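You operate a simulated robot arm through the tools that you are given. There is no shell and no other tool. Be economical: measure what you need, move in short steps, check, and stop when the job is done.

You run a simulated robot arm. Do the job below in one go: nothing can be reset, and whatever is moved stays where it is left.

## Task
Put the steel block on top of the blue sanding block.

The check looks at the end state, three seconds after you hand in, the way a careful person would. Anything else that was tipped, shoved, dropped, spilled or broken makes it a failure.

## Robot
A 7-joint arm with a two-finger parallel gripper, fixed in place. Base frame: the origin is at the foot of the arm, x ahead of it, y to its left, z up; the work surface is at about z = 78. Units: cm, rad, N and s.
With the tool pointing down near the work surface it reaches from about 22 to 68 cm from the base axis. Its first joint turns from -1.152 to 1.152 rad. Payload 2.4 kg.
Tool frame: the origin (TCP) lies between the finger pads and is the grasp point; the fingertips stand 3 cm ahead of it; z points along the fingers, y is the line along which they close. The gripper opens to 9.4 cm. The fingers are 2.8 cm wide and 1 cm thick; the gripper's body (5 by 9.6 cm) begins 5.5 cm behind the TCP.
Orientation is that of the tool frame in the base frame, as a unit quaternion [w, x, y, z]. With the fingers straight down and closing along the base's y, the tool's x points along the base's -x, its y along +y and its z along -z.

## Interface
- The arm moves only by the tool step_arm. Its argument "motion" is a list of rows, each a list of 7 numbers: the shift along the tool's x, y, z in cm, then the turn, a rotation vector about the tool's x, y, z in rad, then the finger opening in cm, from 0 to 9.4. In form: [[x, y, z, wx, wy, wz, hand], ...]. A call has 1 to 12 rows; each row is the pose to reach, as a shift and turn from the pose commanded when the call began, along the tool's axes at that moment. A row lasts 0.2 s, in which the tool goes at most 5 cm and 0.15 rad; a call with a longer step from one row to the next is refused whole, and so is a gripper value outside its range. Where a pose cannot be reached the arm comes as near as it can. A force on the tool above 40 N (or 10 N above the force at the start of the call, whichever is more), or a blocked arm, ends the call early, and 0.2 s more pass. The fingers move at their own pace (about 15.3 cm/s each) and stop on an object; they squeeze with about 41 N. The grip force told is the motor's: it shows also when the fingers shut on nothing. Time passes only in rows, and 0.2 s behind the last, so rows that repeat a pose let the fingers close. It gives the time, the measured TCP pose, the force on the tool (base axes), the opening and the grip force at its end, in the units of the frame above (readings bear some noise).
- Cameras (640 x 400 px; columns grow to the right, rows downward): "scene" is fixed at [2.8, 46.35, 144.91]; the picture's right is [-0.85, -0.53, 0.00], its down [-0.28, 0.46, -0.84] and it looks along [0.44, -0.72, -0.54] (base axes); focal length 336 px, centre (320, 200). "wrist" rides on the gripper at [-3.7, 0, -5.8] in the tool frame; the picture's right is [0.00, -1.00, 0.00], its down [0.97, 0.00, -0.24] and it looks along [0.24, 0.00, 0.97] (tool axes); focal length 218 px, centre (320, 200). There is no depth. A picture from a camera that has moved, and an enlarged one, comes with that camera's place and axes in the base frame and with its lens.
- capture(camera): a new picture of that camera. The clock stands still meanwhile.
- close_up(camera, box): a new picture of the part [left, top, right, bottom] of that camera's present view, enlarged. The clock stands still meanwhile.
- close_job(): hands the job in; it is judged then, once.

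Go step by step. Nothing tells you positions but the pictures and the camera data: compare them with the known pose of the tool, close in by small moves and look again before you grip or let go. The budget is 90 turns and 46 pictures, counting those below and the enlarged ones. Unless the task says otherwise, let go and move clear before handing in, and close with one line.

The tools are called as name(argument=value, ...) on one line, values as JSON. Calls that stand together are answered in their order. step_arm: Moves the arm, as the interface text tells. Its arguments: {"type":"object","properties":{"motion":{"type":"array","items":{"type":"array","items":{"type":"number"}}}},"required":["motion"]} The other tools are called the same way: capture (camera) takes a picture; close_up (camera, box) takes an enlarged picture of a part of a camera's view; close_job () hands the job in.

At the start:

```text
time: 0.0
tcp_pos: [43.19, -8.8, 105.88]
orientation: [0.0, 0.0, 1.0, 0.0]
contact_force: [0.5, -0.4, 0.0]
opening: 9.42
grip_force: 0.1
```

scene: 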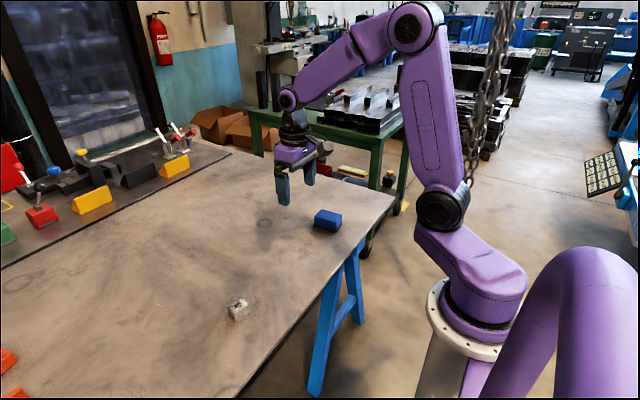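
wrist: 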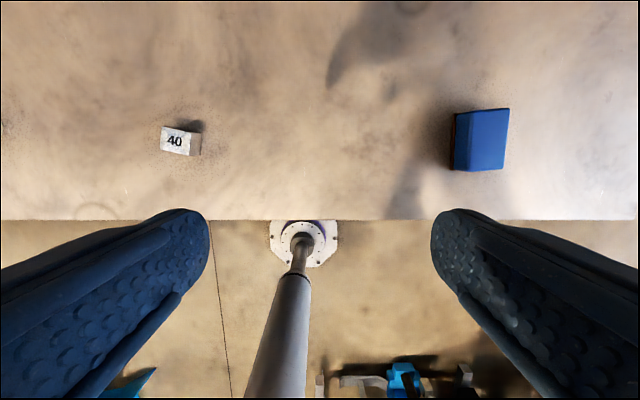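

The steel block (marked 40) seems to be near (47.6, 10.9) and the blue block near (47.7, -31). I'll enlarge both for their shape and angle.

close_up(camera="wrist", box=[130, 100, 230, 180])

close_up(camera="wrist", box=[420, 80, 540, 190])

close_up(camera="scene", box=[200, 180, 360, 340])

```text
5.00 times, centred on (180, 140) of wrist
camera zoom: at [46.9, -8.69, 111.71], right [0.0, -1.0, 0.0], down [-0.97, 0.0, 0.24], along [-0.24, 0.0, -0.97], focal length 1091 px, centre (1020, 500)
```

zoom: 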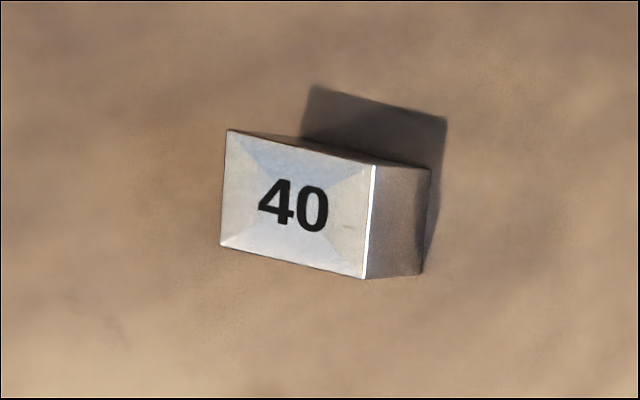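

```text
3.64 times, centred on (480, 135) of wrist
camera zoom: at [46.9, -8.69, 111.71], right [0.0, -1.0, 0.0], down [-0.97, 0.0, 0.24], along [-0.24, 0.0, -0.97], focal length 794 px, centre (-262, 436)
```

zoom: 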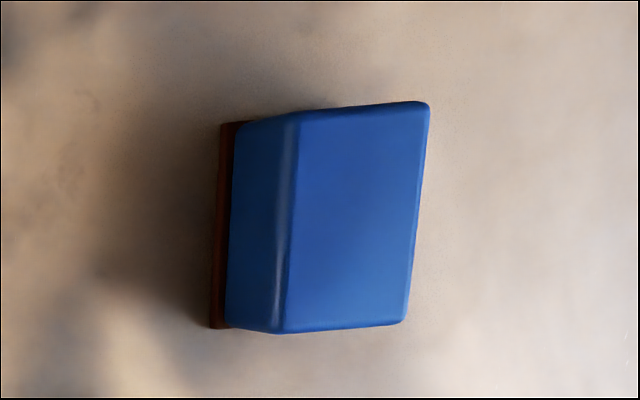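

```text
2.50 times, centred on (280, 260) of scene
camera zoom: at [2.8, 46.35, 144.91], right [-0.85, -0.53, 0.0], down [-0.28, 0.46, -0.84], along [0.44, -0.72, -0.54], focal length 839 px, centre (420, 50)
```

zoom: 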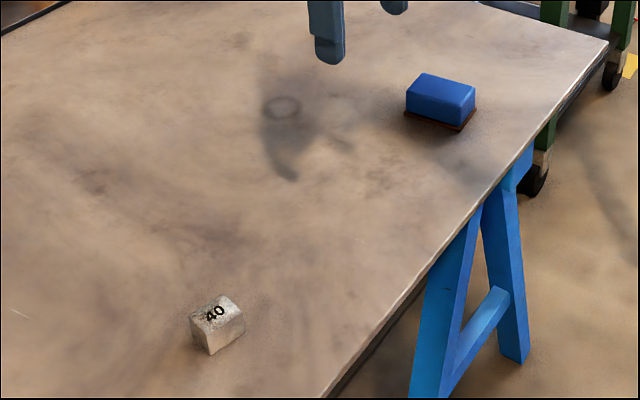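

The steel block is about 3.9 x 3.1 x 2.9 cm, centred near (47.5, 11.0) and turned about 0.22 rad. I'll move above it, turn to match and look again.

step_arm(motion=[[-0.73, 3.3, 1.8, 0, 0, 0.04, 9.4], [-1.45, 6.6, 3.6, 0, 0, 0.08, 9.4], [-2.18, 9.9, 5.4, 0, 0, 0.12, 9.4], [-2.9, 13.2, 7.2, 0, 0, 0.16, 9.4], [-3.63, 16.5, 9.0, 0, 0, 0.2, 9.4], [-4.36, 19.8, 10.9, 0, 0, 0.22, 9.4], [-4.36, 19.8, 10.9, 0, 0, 0.22, 9.4]])

capture(camera="wrist")

```text
time: 1.6
tcp_pos: [47.54, 11.33, 95.12]
orientation: [0.0, 0.11, 0.994, -0.001]
contact_force: [-0.5, 0.3, 0.8]
opening: 9.38
grip_force: 0.0
```

```text
40 pictures are left
camera wrist: at [51.21, 10.53, 100.9], right [-0.22, -0.98, 0.0], down [-0.95, 0.21, 0.24], along [-0.23, 0.05, -0.97], focal length 218 px, centre (320, 200)
```

wrist: 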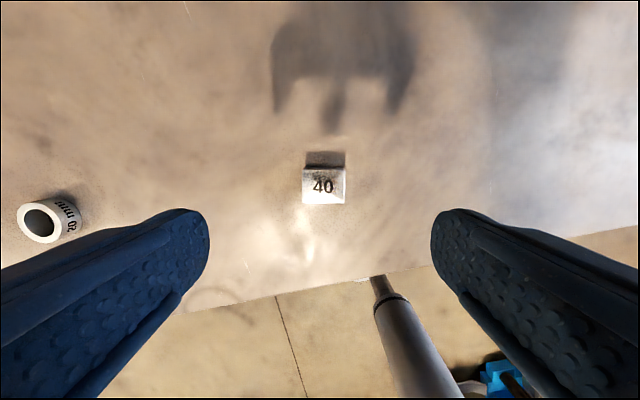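

The block is nearly aligned and sits between the fingers. I'll enlarge it to correct the offset.

close_up(camera="wrist", box=[280, 140, 376, 220])

```text
5.00 times, centred on (328, 180) of wrist
camera zoom: at [51.21, 10.53, 100.9], right [-0.22, -0.98, 0.0], down [-0.95, 0.21, 0.24], along [-0.23, 0.05, -0.97], focal length 1091 px, centre (280, 300)
```

zoom: 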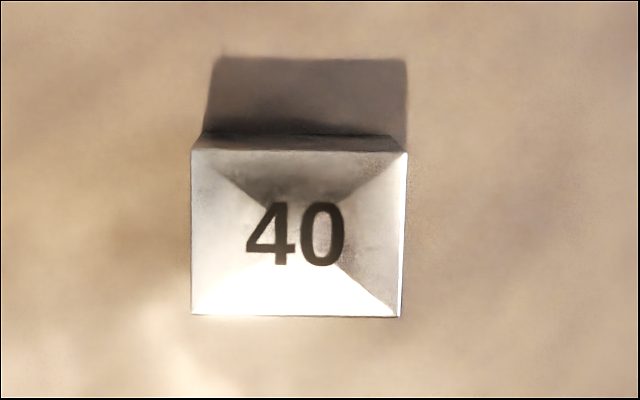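

It's aligned, with the target about 0.34 cm toward the tool's -y. I'll go down with the fingers open.

step_arm(motion=[[0, -0.34, 3, 0, 0, 0, 9.4], [0, -0.34, 6, 0, 0, 0, 9.4], [0, -0.34, 9, 0, 0, 0, 9.4], [0, -0.34, 11.5, 0, 0, 0, 9.4], [0, -0.34, 13, 0, 0, 0, 9.4], [0, -0.34, 13.4, 0, 0, 0, 9.4], [0, -0.34, 13.4, 0, 0, 0, 9.4]])

capture(camera="wrist")

close_up(camera="scene", box=[190, 260, 290, 340])

```text
time: 3.2
tcp_pos: [47.48, 10.79, 81.65]
orientation: [0.0, 0.11, 0.994, 0.0]
contact_force: [-0.2, -0.1, 0.0]
opening: 9.39
grip_force: 0.0
```

```text
38 pictures are left
camera wrist: at [51.06, 9.93, 87.44], right [-0.22, -0.98, 0.0], down [-0.95, 0.21, 0.24], along [-0.23, 0.05, -0.97], focal length 218 px, centre (320, 200)
```

wrist: 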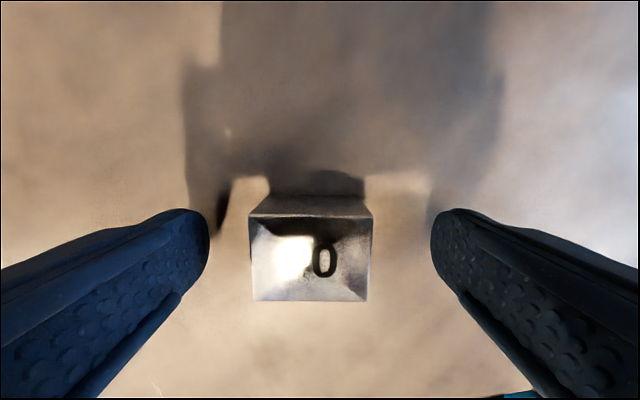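

```text
5.00 times, centred on (240, 300) of scene
camera zoom: at [2.8, 46.35, 144.91], right [-0.85, -0.53, 0.0], down [-0.28, 0.46, -0.84], along [0.44, -0.72, -0.54], focal length 1678 px, centre (720, -300)
```

zoom: 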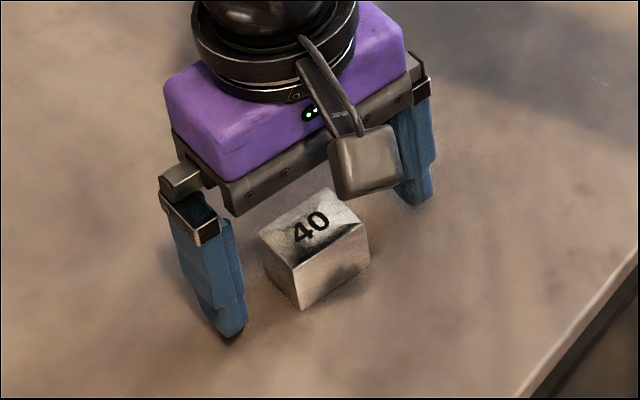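

The fingers straddle the block, which is about 0.27 cm toward +y. I'll centre on it, then close.

step_arm(motion=[[-0.1, 0.27, 0.1, 0, 0, 0, 9.4], [-0.1, 0.27, 0.1, 0, 0, 0, 6], [-0.1, 0.27, 0.1, 0, 0, 0, 4.4], [-0.1, 0.27, 0.1, 0, 0, 0, 3], [-0.1, 0.27, 0.1, 0, 0, 0, 2], [-0.1, 0.27, 0.1, 0, 0, 0, 2]])

capture(camera="wrist")

```text
time: 4.6
tcp_pos: [47.54, 10.92, 81.53]
orientation: [0.0, 0.11, 0.994, 0.001]
contact_force: [0.7, 1.3, -0.5]
opening: 3.95
grip_force: 40.8
```

```text
36 pictures are left
camera wrist: at [51.23, 10.13, 87.32], right [-0.22, -0.98, 0.0], down [-0.95, 0.21, 0.24], along [-0.23, 0.05, -0.97], focal length 218 px, centre (320, 200)
```

wrist: 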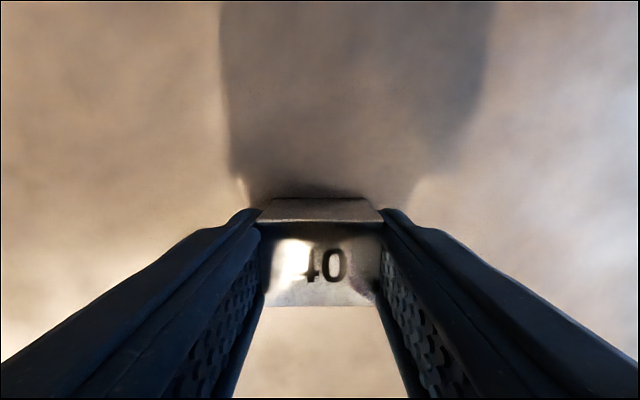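

The block is held (opening 3.95, grip 41 N). I'll lift it straight up.

step_arm(motion=[[0, 0, -1, 0, 0, 0, 2], [0, 0, -4, 0, 0, 0, 2], [0, 0, -8, 0, 0, 0, 2], [0, 0, -12, 0, 0, 0, 2], [0, 0, -14, 0, 0, 0, 2], [0, 0, -14, 0, 0, 0, 2]])

step_arm(motion=[[-0.83, -3.7, 0, 0, 0, 0.114, 2], [-1.65, -7.4, 0, 0, 0, 0.228, 2], [-2.48, -11.1, 0, 0, 0, 0.342, 2], [-3.3, -14.8, 0, 0, 0, 0.456, 2], [-4.13, -18.5, 0, 0, 0, 0.57, 2], [-4.96, -22.2, 0, 0, 0, 0.685, 2], [-5.78, -25.9, 0, 0, 0, 0.8, 2], [-6.6, -29.6, 0, 0, 0, 0.914, 2], [-7.43, -33.3, 0, 0, 0, 1.03, 2], [-8.26, -37, 0, 0, 0, 1.14, 2], [-9.09, -40.7, 0, 0, 0, 1.255, 2], [-9.09, -40.7, 0, 0, 0, 1.255, 2]])

capture(camera="wrist")

close_up(camera="scene", box=[260, 120, 400, 250])

```text
time: 6.0
tcp_pos: [47.65, 10.89, 95.57]
orientation: [0.001, 0.11, 0.994, -0.001]
contact_force: [0.0, 0.4, 0.6]
opening: 2.03
grip_force: 0.0
```

```text
time: 8.6
tcp_pos: [47.6, -30.5, 95.48]
orientation: [0.0, 0.673, 0.74, -0.001]
contact_force: [0.8, -0.1, -0.3]
opening: 2.0
grip_force: 0.1
```

```text
35 pictures are left
camera wrist: at [48.06, -34.15, 101.22], right [-1.0, -0.09, 0.0], down [-0.09, 0.97, 0.24], along [-0.02, 0.24, -0.97], focal length 218 px, centre (320, 200)
```

wrist: 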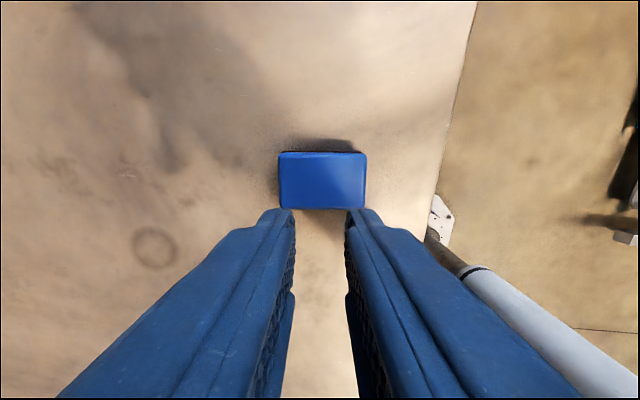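

```text
3.08 times, centred on (330, 185) of scene
camera zoom: at [2.8, 46.34, 144.91], right [-0.85, -0.53, 0.0], down [-0.28, 0.46, -0.84], along [0.44, -0.72, -0.54], focal length 1033 px, centre (289, 246)
```

zoom: 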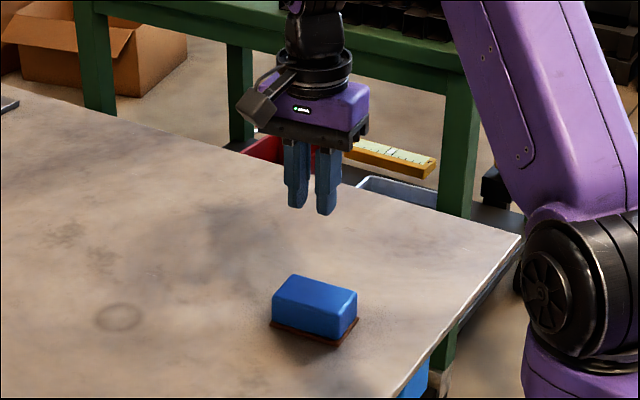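

The block slipped out of the grip during the lift: the fingers have shut to 2.0 cm and hold nothing. I need to see where it is now, and I can measure the blue block while I'm here.

close_up(camera="scene", box=[170, 240, 320, 360])

close_up(camera="wrist", box=[260, 130, 390, 220])

```text
3.33 times, centred on (245, 300) of scene
camera zoom: at [2.8, 46.34, 144.91], right [-0.85, -0.53, 0.0], down [-0.28, 0.46, -0.84], along [0.44, -0.72, -0.54], focal length 1119 px, centre (570, -133)
```

zoom: 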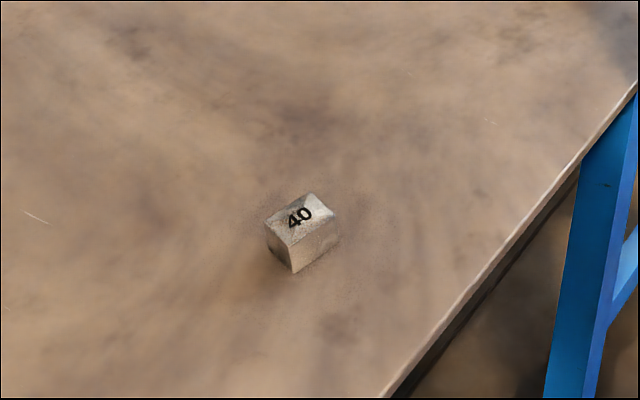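

```text
4.44 times, centred on (325, 175) of wrist
camera zoom: at [48.06, -34.15, 101.22], right [-1.0, -0.09, 0.0], down [-0.09, 0.97, 0.24], along [-0.02, 0.24, -0.97], focal length 970 px, centre (298, 311)
```

zoom: 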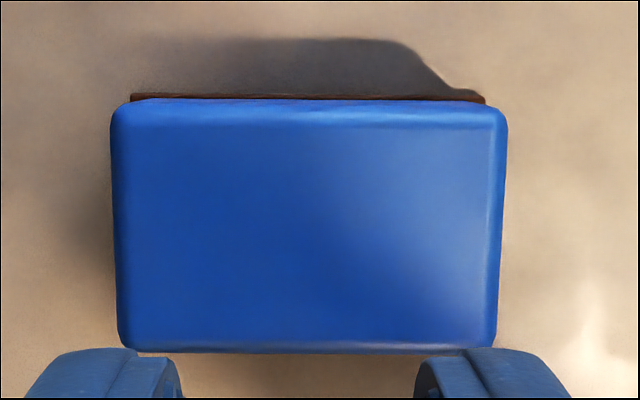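

Luckily the block is still upright where it was. I'll go back over it, check its position, and lift more slowly this time with a lower grip.

step_arm(motion=[[3.75, 0.35, 0, 0, 0, -0.114, 9.4], [7.5, 0.7, 0, 0, 0, -0.228, 9.4], [11.25, 1.05, 0, 0, 0, -0.342, 9.4], [15, 1.4, 0, 0, 0, -0.456, 9.4], [18.75, 1.75, 0, 0, 0, -0.57, 9.4], [22.5, 2.1, 0, 0, 0, -0.685, 9.4], [26.25, 2.45, 0, 0, 0, -0.8, 9.4], [30, 2.8, 0, 0, 0, -0.914, 9.4], [33.75, 3.15, 0, 0, 0, -1.03, 9.4], [37.5, 3.5, 0, 0, 0, -1.14, 9.4], [41.28, 3.85, 0, 0, 0, -1.255, 9.4], [41.28, 3.85, 0, 0, 0, -1.255, 9.4]])

close_up(camera="wrist", box=[280, 140, 376, 220])

close_up(camera="scene", box=[220, 280, 260, 330])

```text
time: 11.2
tcp_pos: [47.55, 10.79, 95.7]
orientation: [-0.001, 0.109, 0.994, 0.0]
contact_force: [0.5, 0.0, -0.6]
opening: 9.4
grip_force: 0.0
```

```text
5.00 times, centred on (328, 180) of wrist
camera zoom: at [51.19, 9.97, 101.47], right [-0.22, -0.98, 0.0], down [-0.95, 0.21, 0.24], along [-0.23, 0.05, -0.97], focal length 1091 px, centre (280, 300)
```

zoom: 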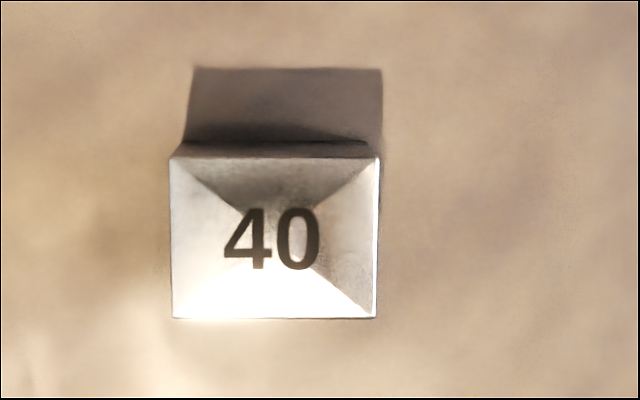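

```text
8.00 times, centred on (240, 305) of scene
camera zoom: at [2.79, 46.35, 144.91], right [-0.85, -0.53, 0.0], down [-0.28, 0.46, -0.84], along [0.44, -0.72, -0.54], focal length 2685 px, centre (960, -640)
```

zoom: 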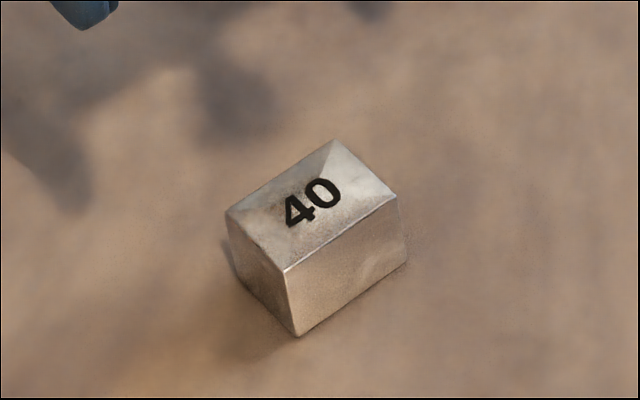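

The block is in place and square to the tool. I'll go down to just above the table, grip, and lift only slightly to test.

step_arm(motion=[[0.17, 0.1, 3.5, 0, 0, 0, 9.4], [0.17, 0.1, 7, 0, 0, 0, 9.4], [0.17, 0.1, 10, 0, 0, 0, 9.4], [0.17, 0.1, 12.5, 0, 0, 0, 9.4], [0.17, 0.1, 13.7, 0, 0, 0, 9.4], [0.17, 0.1, 14.2, 0, 0, 0, 9.4], [0.17, 0.1, 14.4, 0, 0, 0, 9.4], [0.17, 0.1, 14.4, 0, 0, 0, 6], [0.17, 0.1, 14.4, 0, 0, 0, 4.2], [0.17, 0.1, 14.4, 0, 0, 0, 0], [0.17, 0.1, 14.4, 0, 0, 0, 0], [0.17, 0.1, 14.4, 0, 0, 0, 0]])

step_arm(motion=[[0, 0, -0.1, 0, 0, 0, 0], [0, 0, -0.2, 0, 0, 0, 0], [0, 0, -0.4, 0, 0, 0, 0], [0, 0, -0.6, 0, 0, 0, 0], [0, 0, -0.8, 0, 0, 0, 0], [0, 0, -0.8, 0, 0, 0, 0]])

close_up(camera="scene", box=[200, 260, 280, 330])

capture(camera="wrist")

```text
time: 13.8
tcp_pos: [47.39, 10.82, 81.21]
orientation: [0.0, 0.109, 0.994, 0.0]
contact_force: [1.4, 1.0, 0.3]
opening: 4.39
grip_force: 41.1
```

```text
time: 15.2
tcp_pos: [47.5, 10.86, 82.0]
orientation: [0.0, 0.11, 0.994, -0.001]
contact_force: [-0.4, -0.5, -2.3]
opening: 4.41
grip_force: 41.4
```

```text
5.71 times, centred on (240, 295) of scene
camera zoom: at [2.8, 46.35, 144.91], right [-0.85, -0.53, 0.0], down [-0.28, 0.46, -0.84], along [0.44, -0.72, -0.54], focal length 1918 px, centre (777, -343)
```

zoom: 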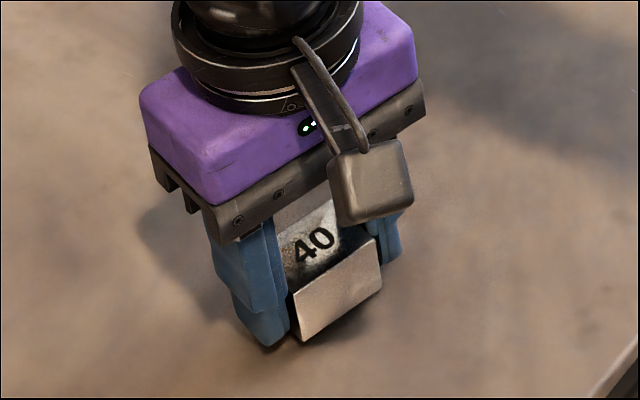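

```text
28 pictures are left
camera wrist: at [51.03, 9.99, 87.66], right [-0.22, -0.98, 0.0], down [-0.95, 0.21, 0.24], along [-0.23, 0.05, -0.97], focal length 218 px, centre (320, 200)
```

wrist: 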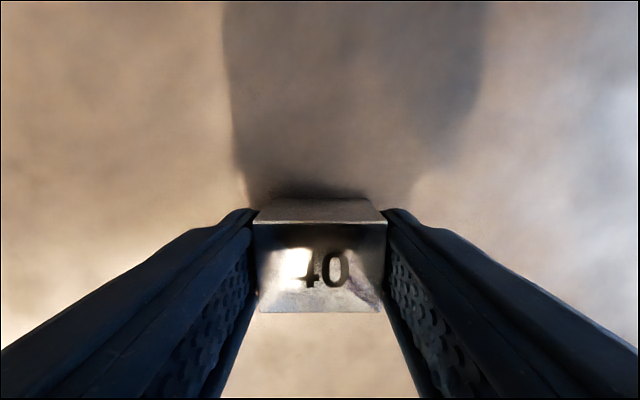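

Now it's held: the opening is 4.4 and the reading shows about 2.3 N of weight. I'll lift gently and recheck.

step_arm(motion=[[0, 0, -0.2, 0, 0, 0, 0], [0, 0, -0.5, 0, 0, 0, 0], [0, 0, -0.8, 0, 0, 0, 0], [0, 0, -1.1, 0, 0, 0, 0], [0, 0, -1.4, 0, 0, 0, 0], [0, 0, -1.7, 0, 0, 0, 0], [0, 0, -1.9, 0, 0, 0, 0], [0, 0, -2, 0, 0, 0, 0], [0, 0, -2, 0, 0, 0, 0], [0, 0, -2, 0, 0, 0, 0]])

close_up(camera="scene", box=[200, 260, 280, 330])

```text
time: 17.4
tcp_pos: [47.31, 10.88, 83.98]
orientation: [0.0, 0.11, 0.994, 0.0]
contact_force: [0.3, -1.5, -3.2]
opening: 4.41
grip_force: 40.9
```

```text
5.71 times, centred on (240, 295) of scene
camera zoom: at [2.8, 46.35, 144.91], right [-0.85, -0.53, 0.0], down [-0.28, 0.46, -0.84], along [0.44, -0.72, -0.54], focal length 1918 px, centre (777, -343)
```

zoom: 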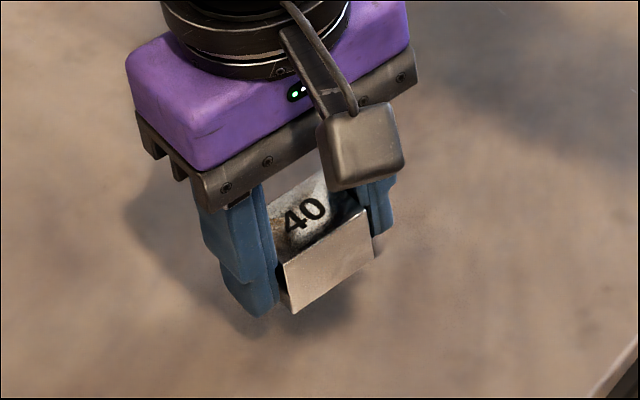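

It's holding steady, and the shape hasn't shifted. I'll raise it a further 6 cm.

step_arm(motion=[[0, 0, -0.3, 0, 0, 0, 0], [0, 0, -0.8, 0, 0, 0, 0], [0, 0, -1.4, 0, 0, 0, 0], [0, 0, -2, 0, 0, 0, 0], [0, 0, -2.6, 0, 0, 0, 0], [0, 0, -3.2, 0, 0, 0, 0], [0, 0, -3.8, 0, 0, 0, 0], [0, 0, -4.4, 0, 0, 0, 0], [0, 0, -5, 0, 0, 0, 0], [0, 0, -5.5, 0, 0, 0, 0], [0, 0, -5.9, 0, 0, 0, 0], [0, 0, -6, 0, 0, 0, 0]])

capture(camera="wrist")

```text
time: 20.0
tcp_pos: [47.3, 10.83, 89.89]
orientation: [0.0, 0.11, 0.994, 0.0]
contact_force: [-1.3, -0.6, -2.7]
opening: 4.42
grip_force: 40.7
```

```text
26 pictures are left
camera wrist: at [50.99, 10.14, 95.64], right [-0.22, -0.98, 0.0], down [-0.95, 0.21, 0.24], along [-0.23, 0.05, -0.97], focal length 218 px, centre (320, 200)
```

wrist: 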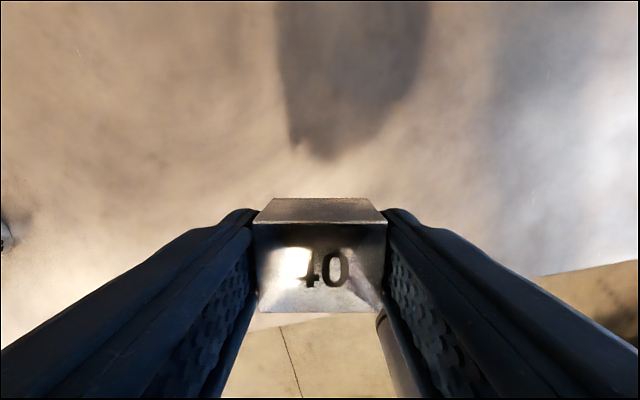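

It's held securely and centred. I'll carry it slowly over the first half of the way, turning as it goes.

step_arm(motion=[[-0.2, -0.9, 0, 0, 0, 0.03, 0], [-0.63, -2.7, 0, 0, 0, 0.085, 0], [-1.1, -4.75, 0, 0, 0, 0.145, 0], [-1.57, -6.8, 0, 0, 0, 0.21, 0], [-2.04, -8.85, 0, 0, 0, 0.27, 0], [-2.5, -10.9, 0, 0, 0, 0.33, 0], [-3.0, -12.95, 0, 0, 0, 0.395, 0], [-3.47, -15, 0, 0, 0, 0.455, 0], [-3.94, -17.05, 0, 0, 0, 0.52, 0], [-4.4, -19.1, 0, 0, 0, 0.58, 0], [-4.65, -20.1, 0, 0, 0, 0.615, 0], [-4.71, -20.4, 0, 0, 0, 0.6275, 0]])

```text
time: 22.6
tcp_pos: [47.45, -10.18, 89.93]
orientation: [0.0, 0.412, 0.911, 0.0]
contact_force: [0.1, -0.5, -2.9]
opening: 4.41
grip_force: 41.5
```

It's still held at the halfway point. I'll carry on to above the blue block.

step_arm(motion=[[-0.7, -0.6, 0, 0, 0, 0.03, 0], [-2.1, -1.8, 0, 0, 0, 0.085, 0], [-3.68, -3.2, 0, 0, 0, 0.145, 0], [-5.26, -4.57, 0, 0, 0, 0.21, 0], [-6.84, -5.95, 0, 0, 0, 0.27, 0], [-8.4, -7.3, 0, 0, 0, 0.33, 0], [-10, -8.7, 0, 0, 0, 0.395, 0], [-11.6, -10.1, 0, 0, 0, 0.455, 0], [-13.2, -11.5, 0, 0, 0, 0.52, 0], [-14.7, -12.8, 0, 0, 0, 0.58, 0], [-15.55, -13.5, 0, 0, 0, 0.615, 0], [-15.78, -13.72, 0, 0, 0, 0.6275, 0]])

capture(camera="wrist")

close_up(camera="scene", box=[280, 150, 380, 240])

```text
time: 25.2
tcp_pos: [47.68, -31.08, 90.0]
orientation: [0.0, 0.672, 0.74, 0.0]
contact_force: [-0.7, 0.0, -2.8]
opening: 4.42
grip_force: 40.8
```

```text
25 pictures are left
camera wrist: at [48.02, -34.72, 95.71], right [-1.0, -0.09, 0.0], down [-0.09, 0.97, 0.24], along [-0.02, 0.24, -0.97], focal length 218 px, centre (320, 200)
```

wrist: 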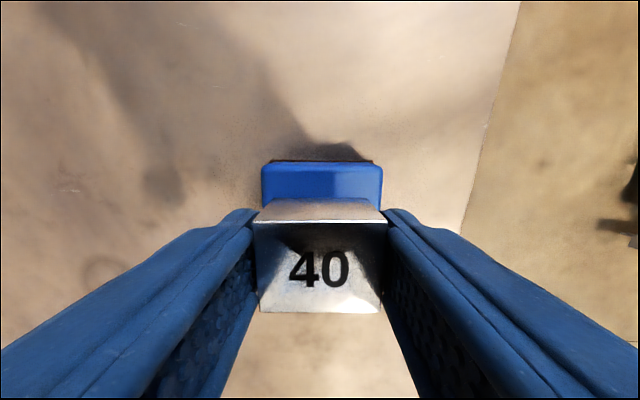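

```text
4.44 times, centred on (330, 195) of scene
camera zoom: at [2.8, 46.34, 144.91], right [-0.85, -0.53, 0.0], down [-0.28, 0.46, -0.84], along [0.44, -0.72, -0.54], focal length 1492 px, centre (276, 222)
```

zoom: 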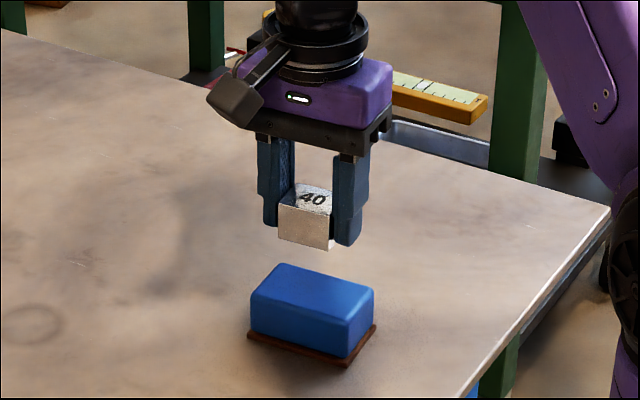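

The steel block is centred above the blue one and in line with it. I'll lower it to just short of contact and look.

step_arm(motion=[[0, 0, 0.4, 0, 0, 0, 0], [0, 0, 1.0, 0, 0, 0, 0], [0, 0, 1.6, 0, 0, 0, 0], [0, 0, 2.2, 0, 0, 0, 0], [0, 0, 2.8, 0, 0, 0, 0], [0, 0, 3.3, 0, 0, 0, 0], [0, 0, 3.6, 0, 0, 0, 0], [0, 0, 3.6, 0, 0, 0, 0]])

close_up(camera="scene", box=[290, 160, 370, 240])

```text
time: 27.0
tcp_pos: [47.65, -30.98, 86.3]
orientation: [0.0, 0.672, 0.74, 0.001]
contact_force: [-0.4, -0.7, -2.3]
opening: 4.39
grip_force: 40.9
```

```text
5.00 times, centred on (330, 200) of scene
camera zoom: at [2.8, 46.34, 144.91], right [-0.85, -0.53, 0.0], down [-0.28, 0.46, -0.84], along [0.44, -0.72, -0.54], focal length 1678 px, centre (270, 200)
```

zoom: 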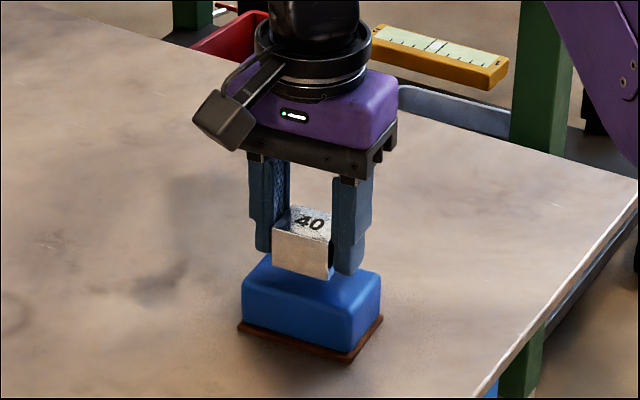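

The blocks are about 1 cm apart. I'll lower in fine steps and watch the force for contact.

step_arm(motion=[[0, 0, 0.2, 0, 0, 0, 0], [0, 0, 0.4, 0, 0, 0, 0], [0, 0, 0.5, 0, 0, 0, 0], [0, 0, 0.6, 0, 0, 0, 0], [0, 0, 0.7, 0, 0, 0, 0], [0, 0, 0.7, 0, 0, 0, 0]])

step_arm(motion=[[0, 0, 0.05, 0, 0, 0, 0], [0, 0, 0.1, 0, 0, 0, 0], [0, 0, 0.15, 0, 0, 0, 0], [0, 0, 0.2, 0, 0, 0, 0], [0, 0, 0.2, 0, 0, 0, 0]])

close_up(camera="scene", box=[305, 180, 365, 240])

```text
time: 28.4
tcp_pos: [47.57, -30.97, 85.54]
orientation: [0.0, 0.672, 0.74, 0.0]
contact_force: [-0.1, 0.2, -2.7]
opening: 4.41
grip_force: 40.9
```

```text
time: 29.6
tcp_pos: [47.59, -30.93, 85.38]
orientation: [0.0, 0.672, 0.74, 0.0]
contact_force: [-0.1, 0.3, -2.5]
opening: 4.42
grip_force: 41.1
```

```text
6.67 times, centred on (335, 210) of scene
camera zoom: at [2.8, 46.34, 144.91], right [-0.85, -0.53, 0.0], down [-0.28, 0.46, -0.84], along [0.44, -0.72, -0.54], focal length 2237 px, centre (220, 133)
```

zoom: 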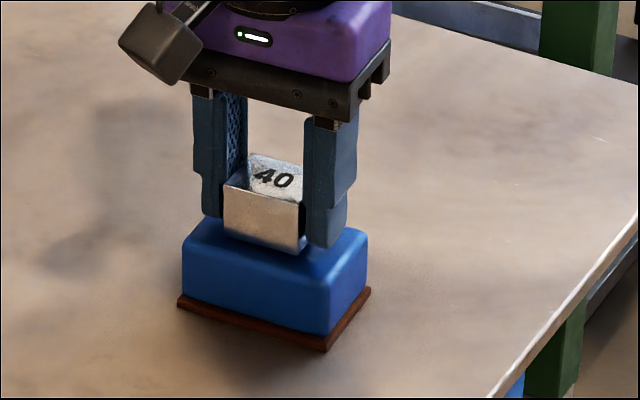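

There's no contact yet, so I'll keep going in small steps.

step_arm(motion=[[0, 0, 0.07, 0, 0, 0, 0], [0, 0, 0.14, 0, 0, 0, 0], [0, 0, 0.2, 0, 0, 0, 0], [0, 0, 0.2, 0, 0, 0, 0]])

```text
time: 30.6
tcp_pos: [47.72, -31.06, 85.27]
orientation: [0.0, 0.673, 0.74, 0.0]
contact_force: [0.4, 0.3, -3.2]
opening: 4.42
grip_force: 40.6
```

step_arm(motion=[[0, 0, 0.05, 0, 0, 0, 0], [0, 0, 0.1, 0, 0, 0, 0], [0, 0, 0.15, 0, 0, 0, 0], [0, 0, 0.15, 0, 0, 0, 0]])

close_up(camera="scene", box=[305, 180, 365, 240])

```text
time: 31.6
tcp_pos: [47.65, -31.03, 85.14]
orientation: [0.0, 0.672, 0.74, 0.0]
contact_force: [0.0, 3.5, 10.6]
opening: 4.41
grip_force: 40.9
```

```text
6.67 times, centred on (335, 210) of scene
camera zoom: at [2.78, 46.36, 144.9], right [-0.85, -0.53, 0.0], down [-0.28, 0.46, -0.84], along [0.44, -0.72, -0.54], focal length 2237 px, centre (220, 133)
```

zoom: 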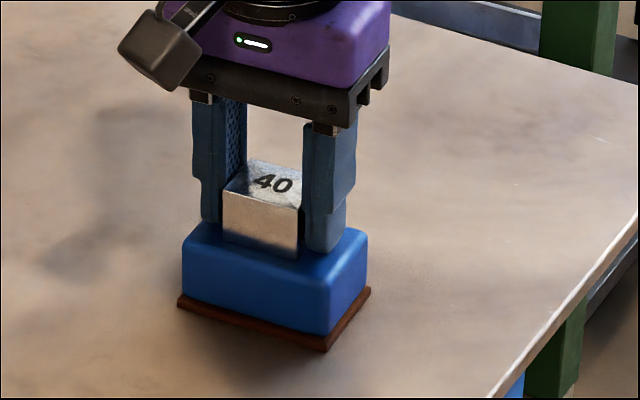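

It's in contact now at +10.6 N. I'll ease off slightly, open gradually, and check before moving up.

step_arm(motion=[[0, 0, -0.04, 0, 0, 0, 0], [0, 0, -0.04, 0, 0, 0, 0], [0, 0, -0.04, 0, 0, 0, 4.6], [0, 0, -0.04, 0, 0, 0, 5.0], [0, 0, -0.04, 0, 0, 0, 5.6], [0, 0, -0.04, 0, 0, 0, 6.4], [0, 0, -0.04, 0, 0, 0, 7], [0, 0, -0.04, 0, 0, 0, 7]])

close_up(camera="scene", box=[305, 180, 365, 240])

capture(camera="wrist")

```text
time: 33.4
tcp_pos: [47.57, -30.95, 85.17]
orientation: [0.0, 0.672, 0.74, 0.0]
contact_force: [0.4, -0.1, -0.7]
opening: 7.0
grip_force: 0.1
```

```text
6.67 times, centred on (335, 210) of scene
camera zoom: at [2.8, 46.35, 144.91], right [-0.85, -0.53, 0.0], down [-0.28, 0.46, -0.84], along [0.44, -0.72, -0.54], focal length 2237 px, centre (220, 133)
```

zoom: 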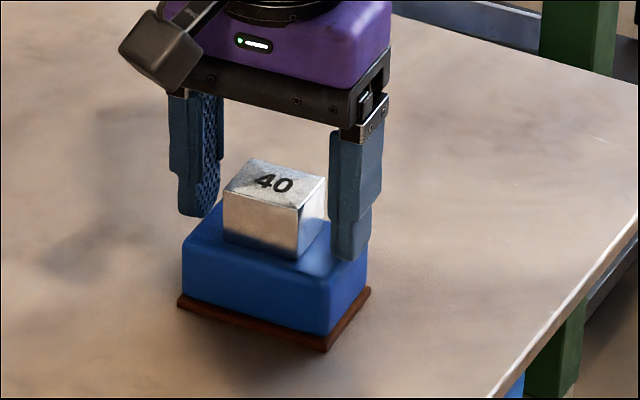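

```text
19 pictures are left
camera wrist: at [47.99, -34.66, 90.9], right [-1.0, -0.1, 0.0], down [-0.09, 0.97, 0.24], along [-0.02, 0.24, -0.97], focal length 218 px, centre (320, 200)
```

wrist: 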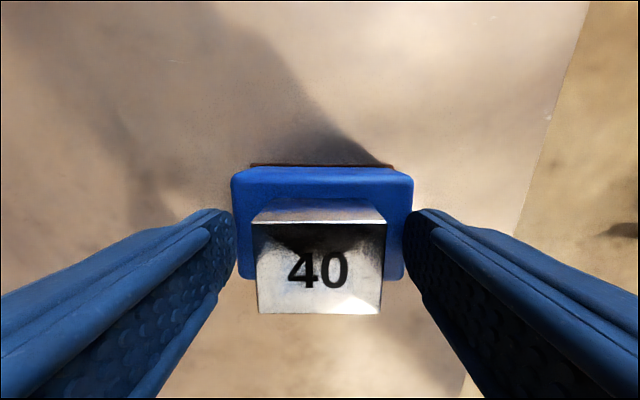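

The block sits flat and centred, and the fingers are clear of it. I'll move straight up.

step_arm(motion=[[0, 0, -0.5, 0, 0, 0, 7], [0, 0, -2, 0, 0, 0, 7], [0, 0, -5, 0, 0, 0, 7], [0, 0, -9, 0, 0, 0, 7], [0, 0, -13, 0, 0, 0, 7], [0, 0, -14, 0, 0, 0, 7], [0, 0, -14, 0, 0, 0, 7]])

close_up(camera="wrist", box=[250, 120, 390, 220])

capture(camera="scene")

```text
time: 35.0
tcp_pos: [47.63, -31.13, 99.24]
orientation: [0.0, 0.672, 0.74, 0.0]
contact_force: [-0.1, 1.2, 0.4]
opening: 6.99
grip_force: 0.0
```

```text
4.00 times, centred on (320, 170) of wrist
camera zoom: at [47.96, -34.88, 104.98], right [-1.0, -0.1, 0.0], down [-0.09, 0.97, 0.24], along [-0.02, 0.24, -0.97], focal length 873 px, centre (320, 320)
```

zoom: 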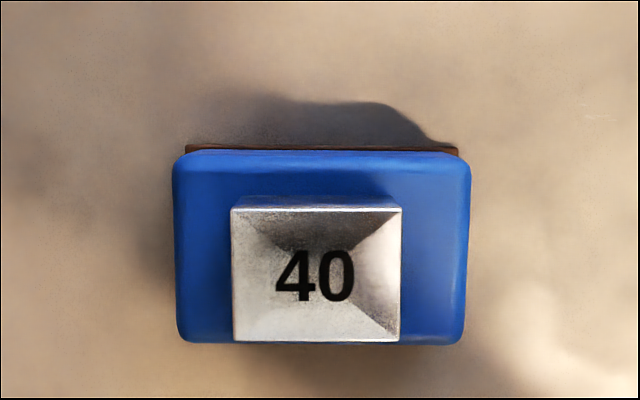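

```text
17 pictures are left
```

scene: 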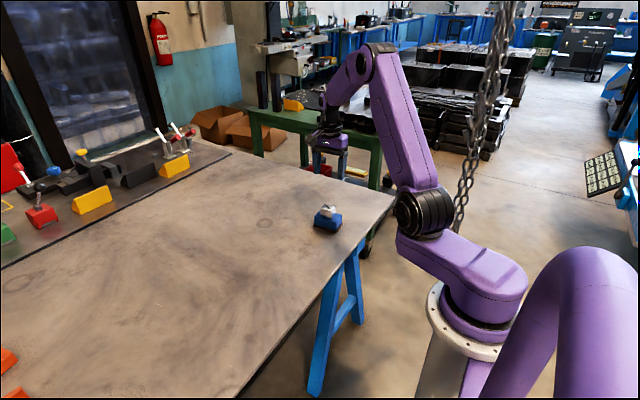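

The steel block rests stably on the blue sanding block, the arm is clear, and nothing else looks disturbed. I'm handing in.

close_job()

```text
The job is handed in.
```

The steel block is on top of the blue sanding block, flat and close to centred, with the gripper open and clear. It slipped out of the first grip but stayed upright in its original place, and a lower, slower grip carried it over.
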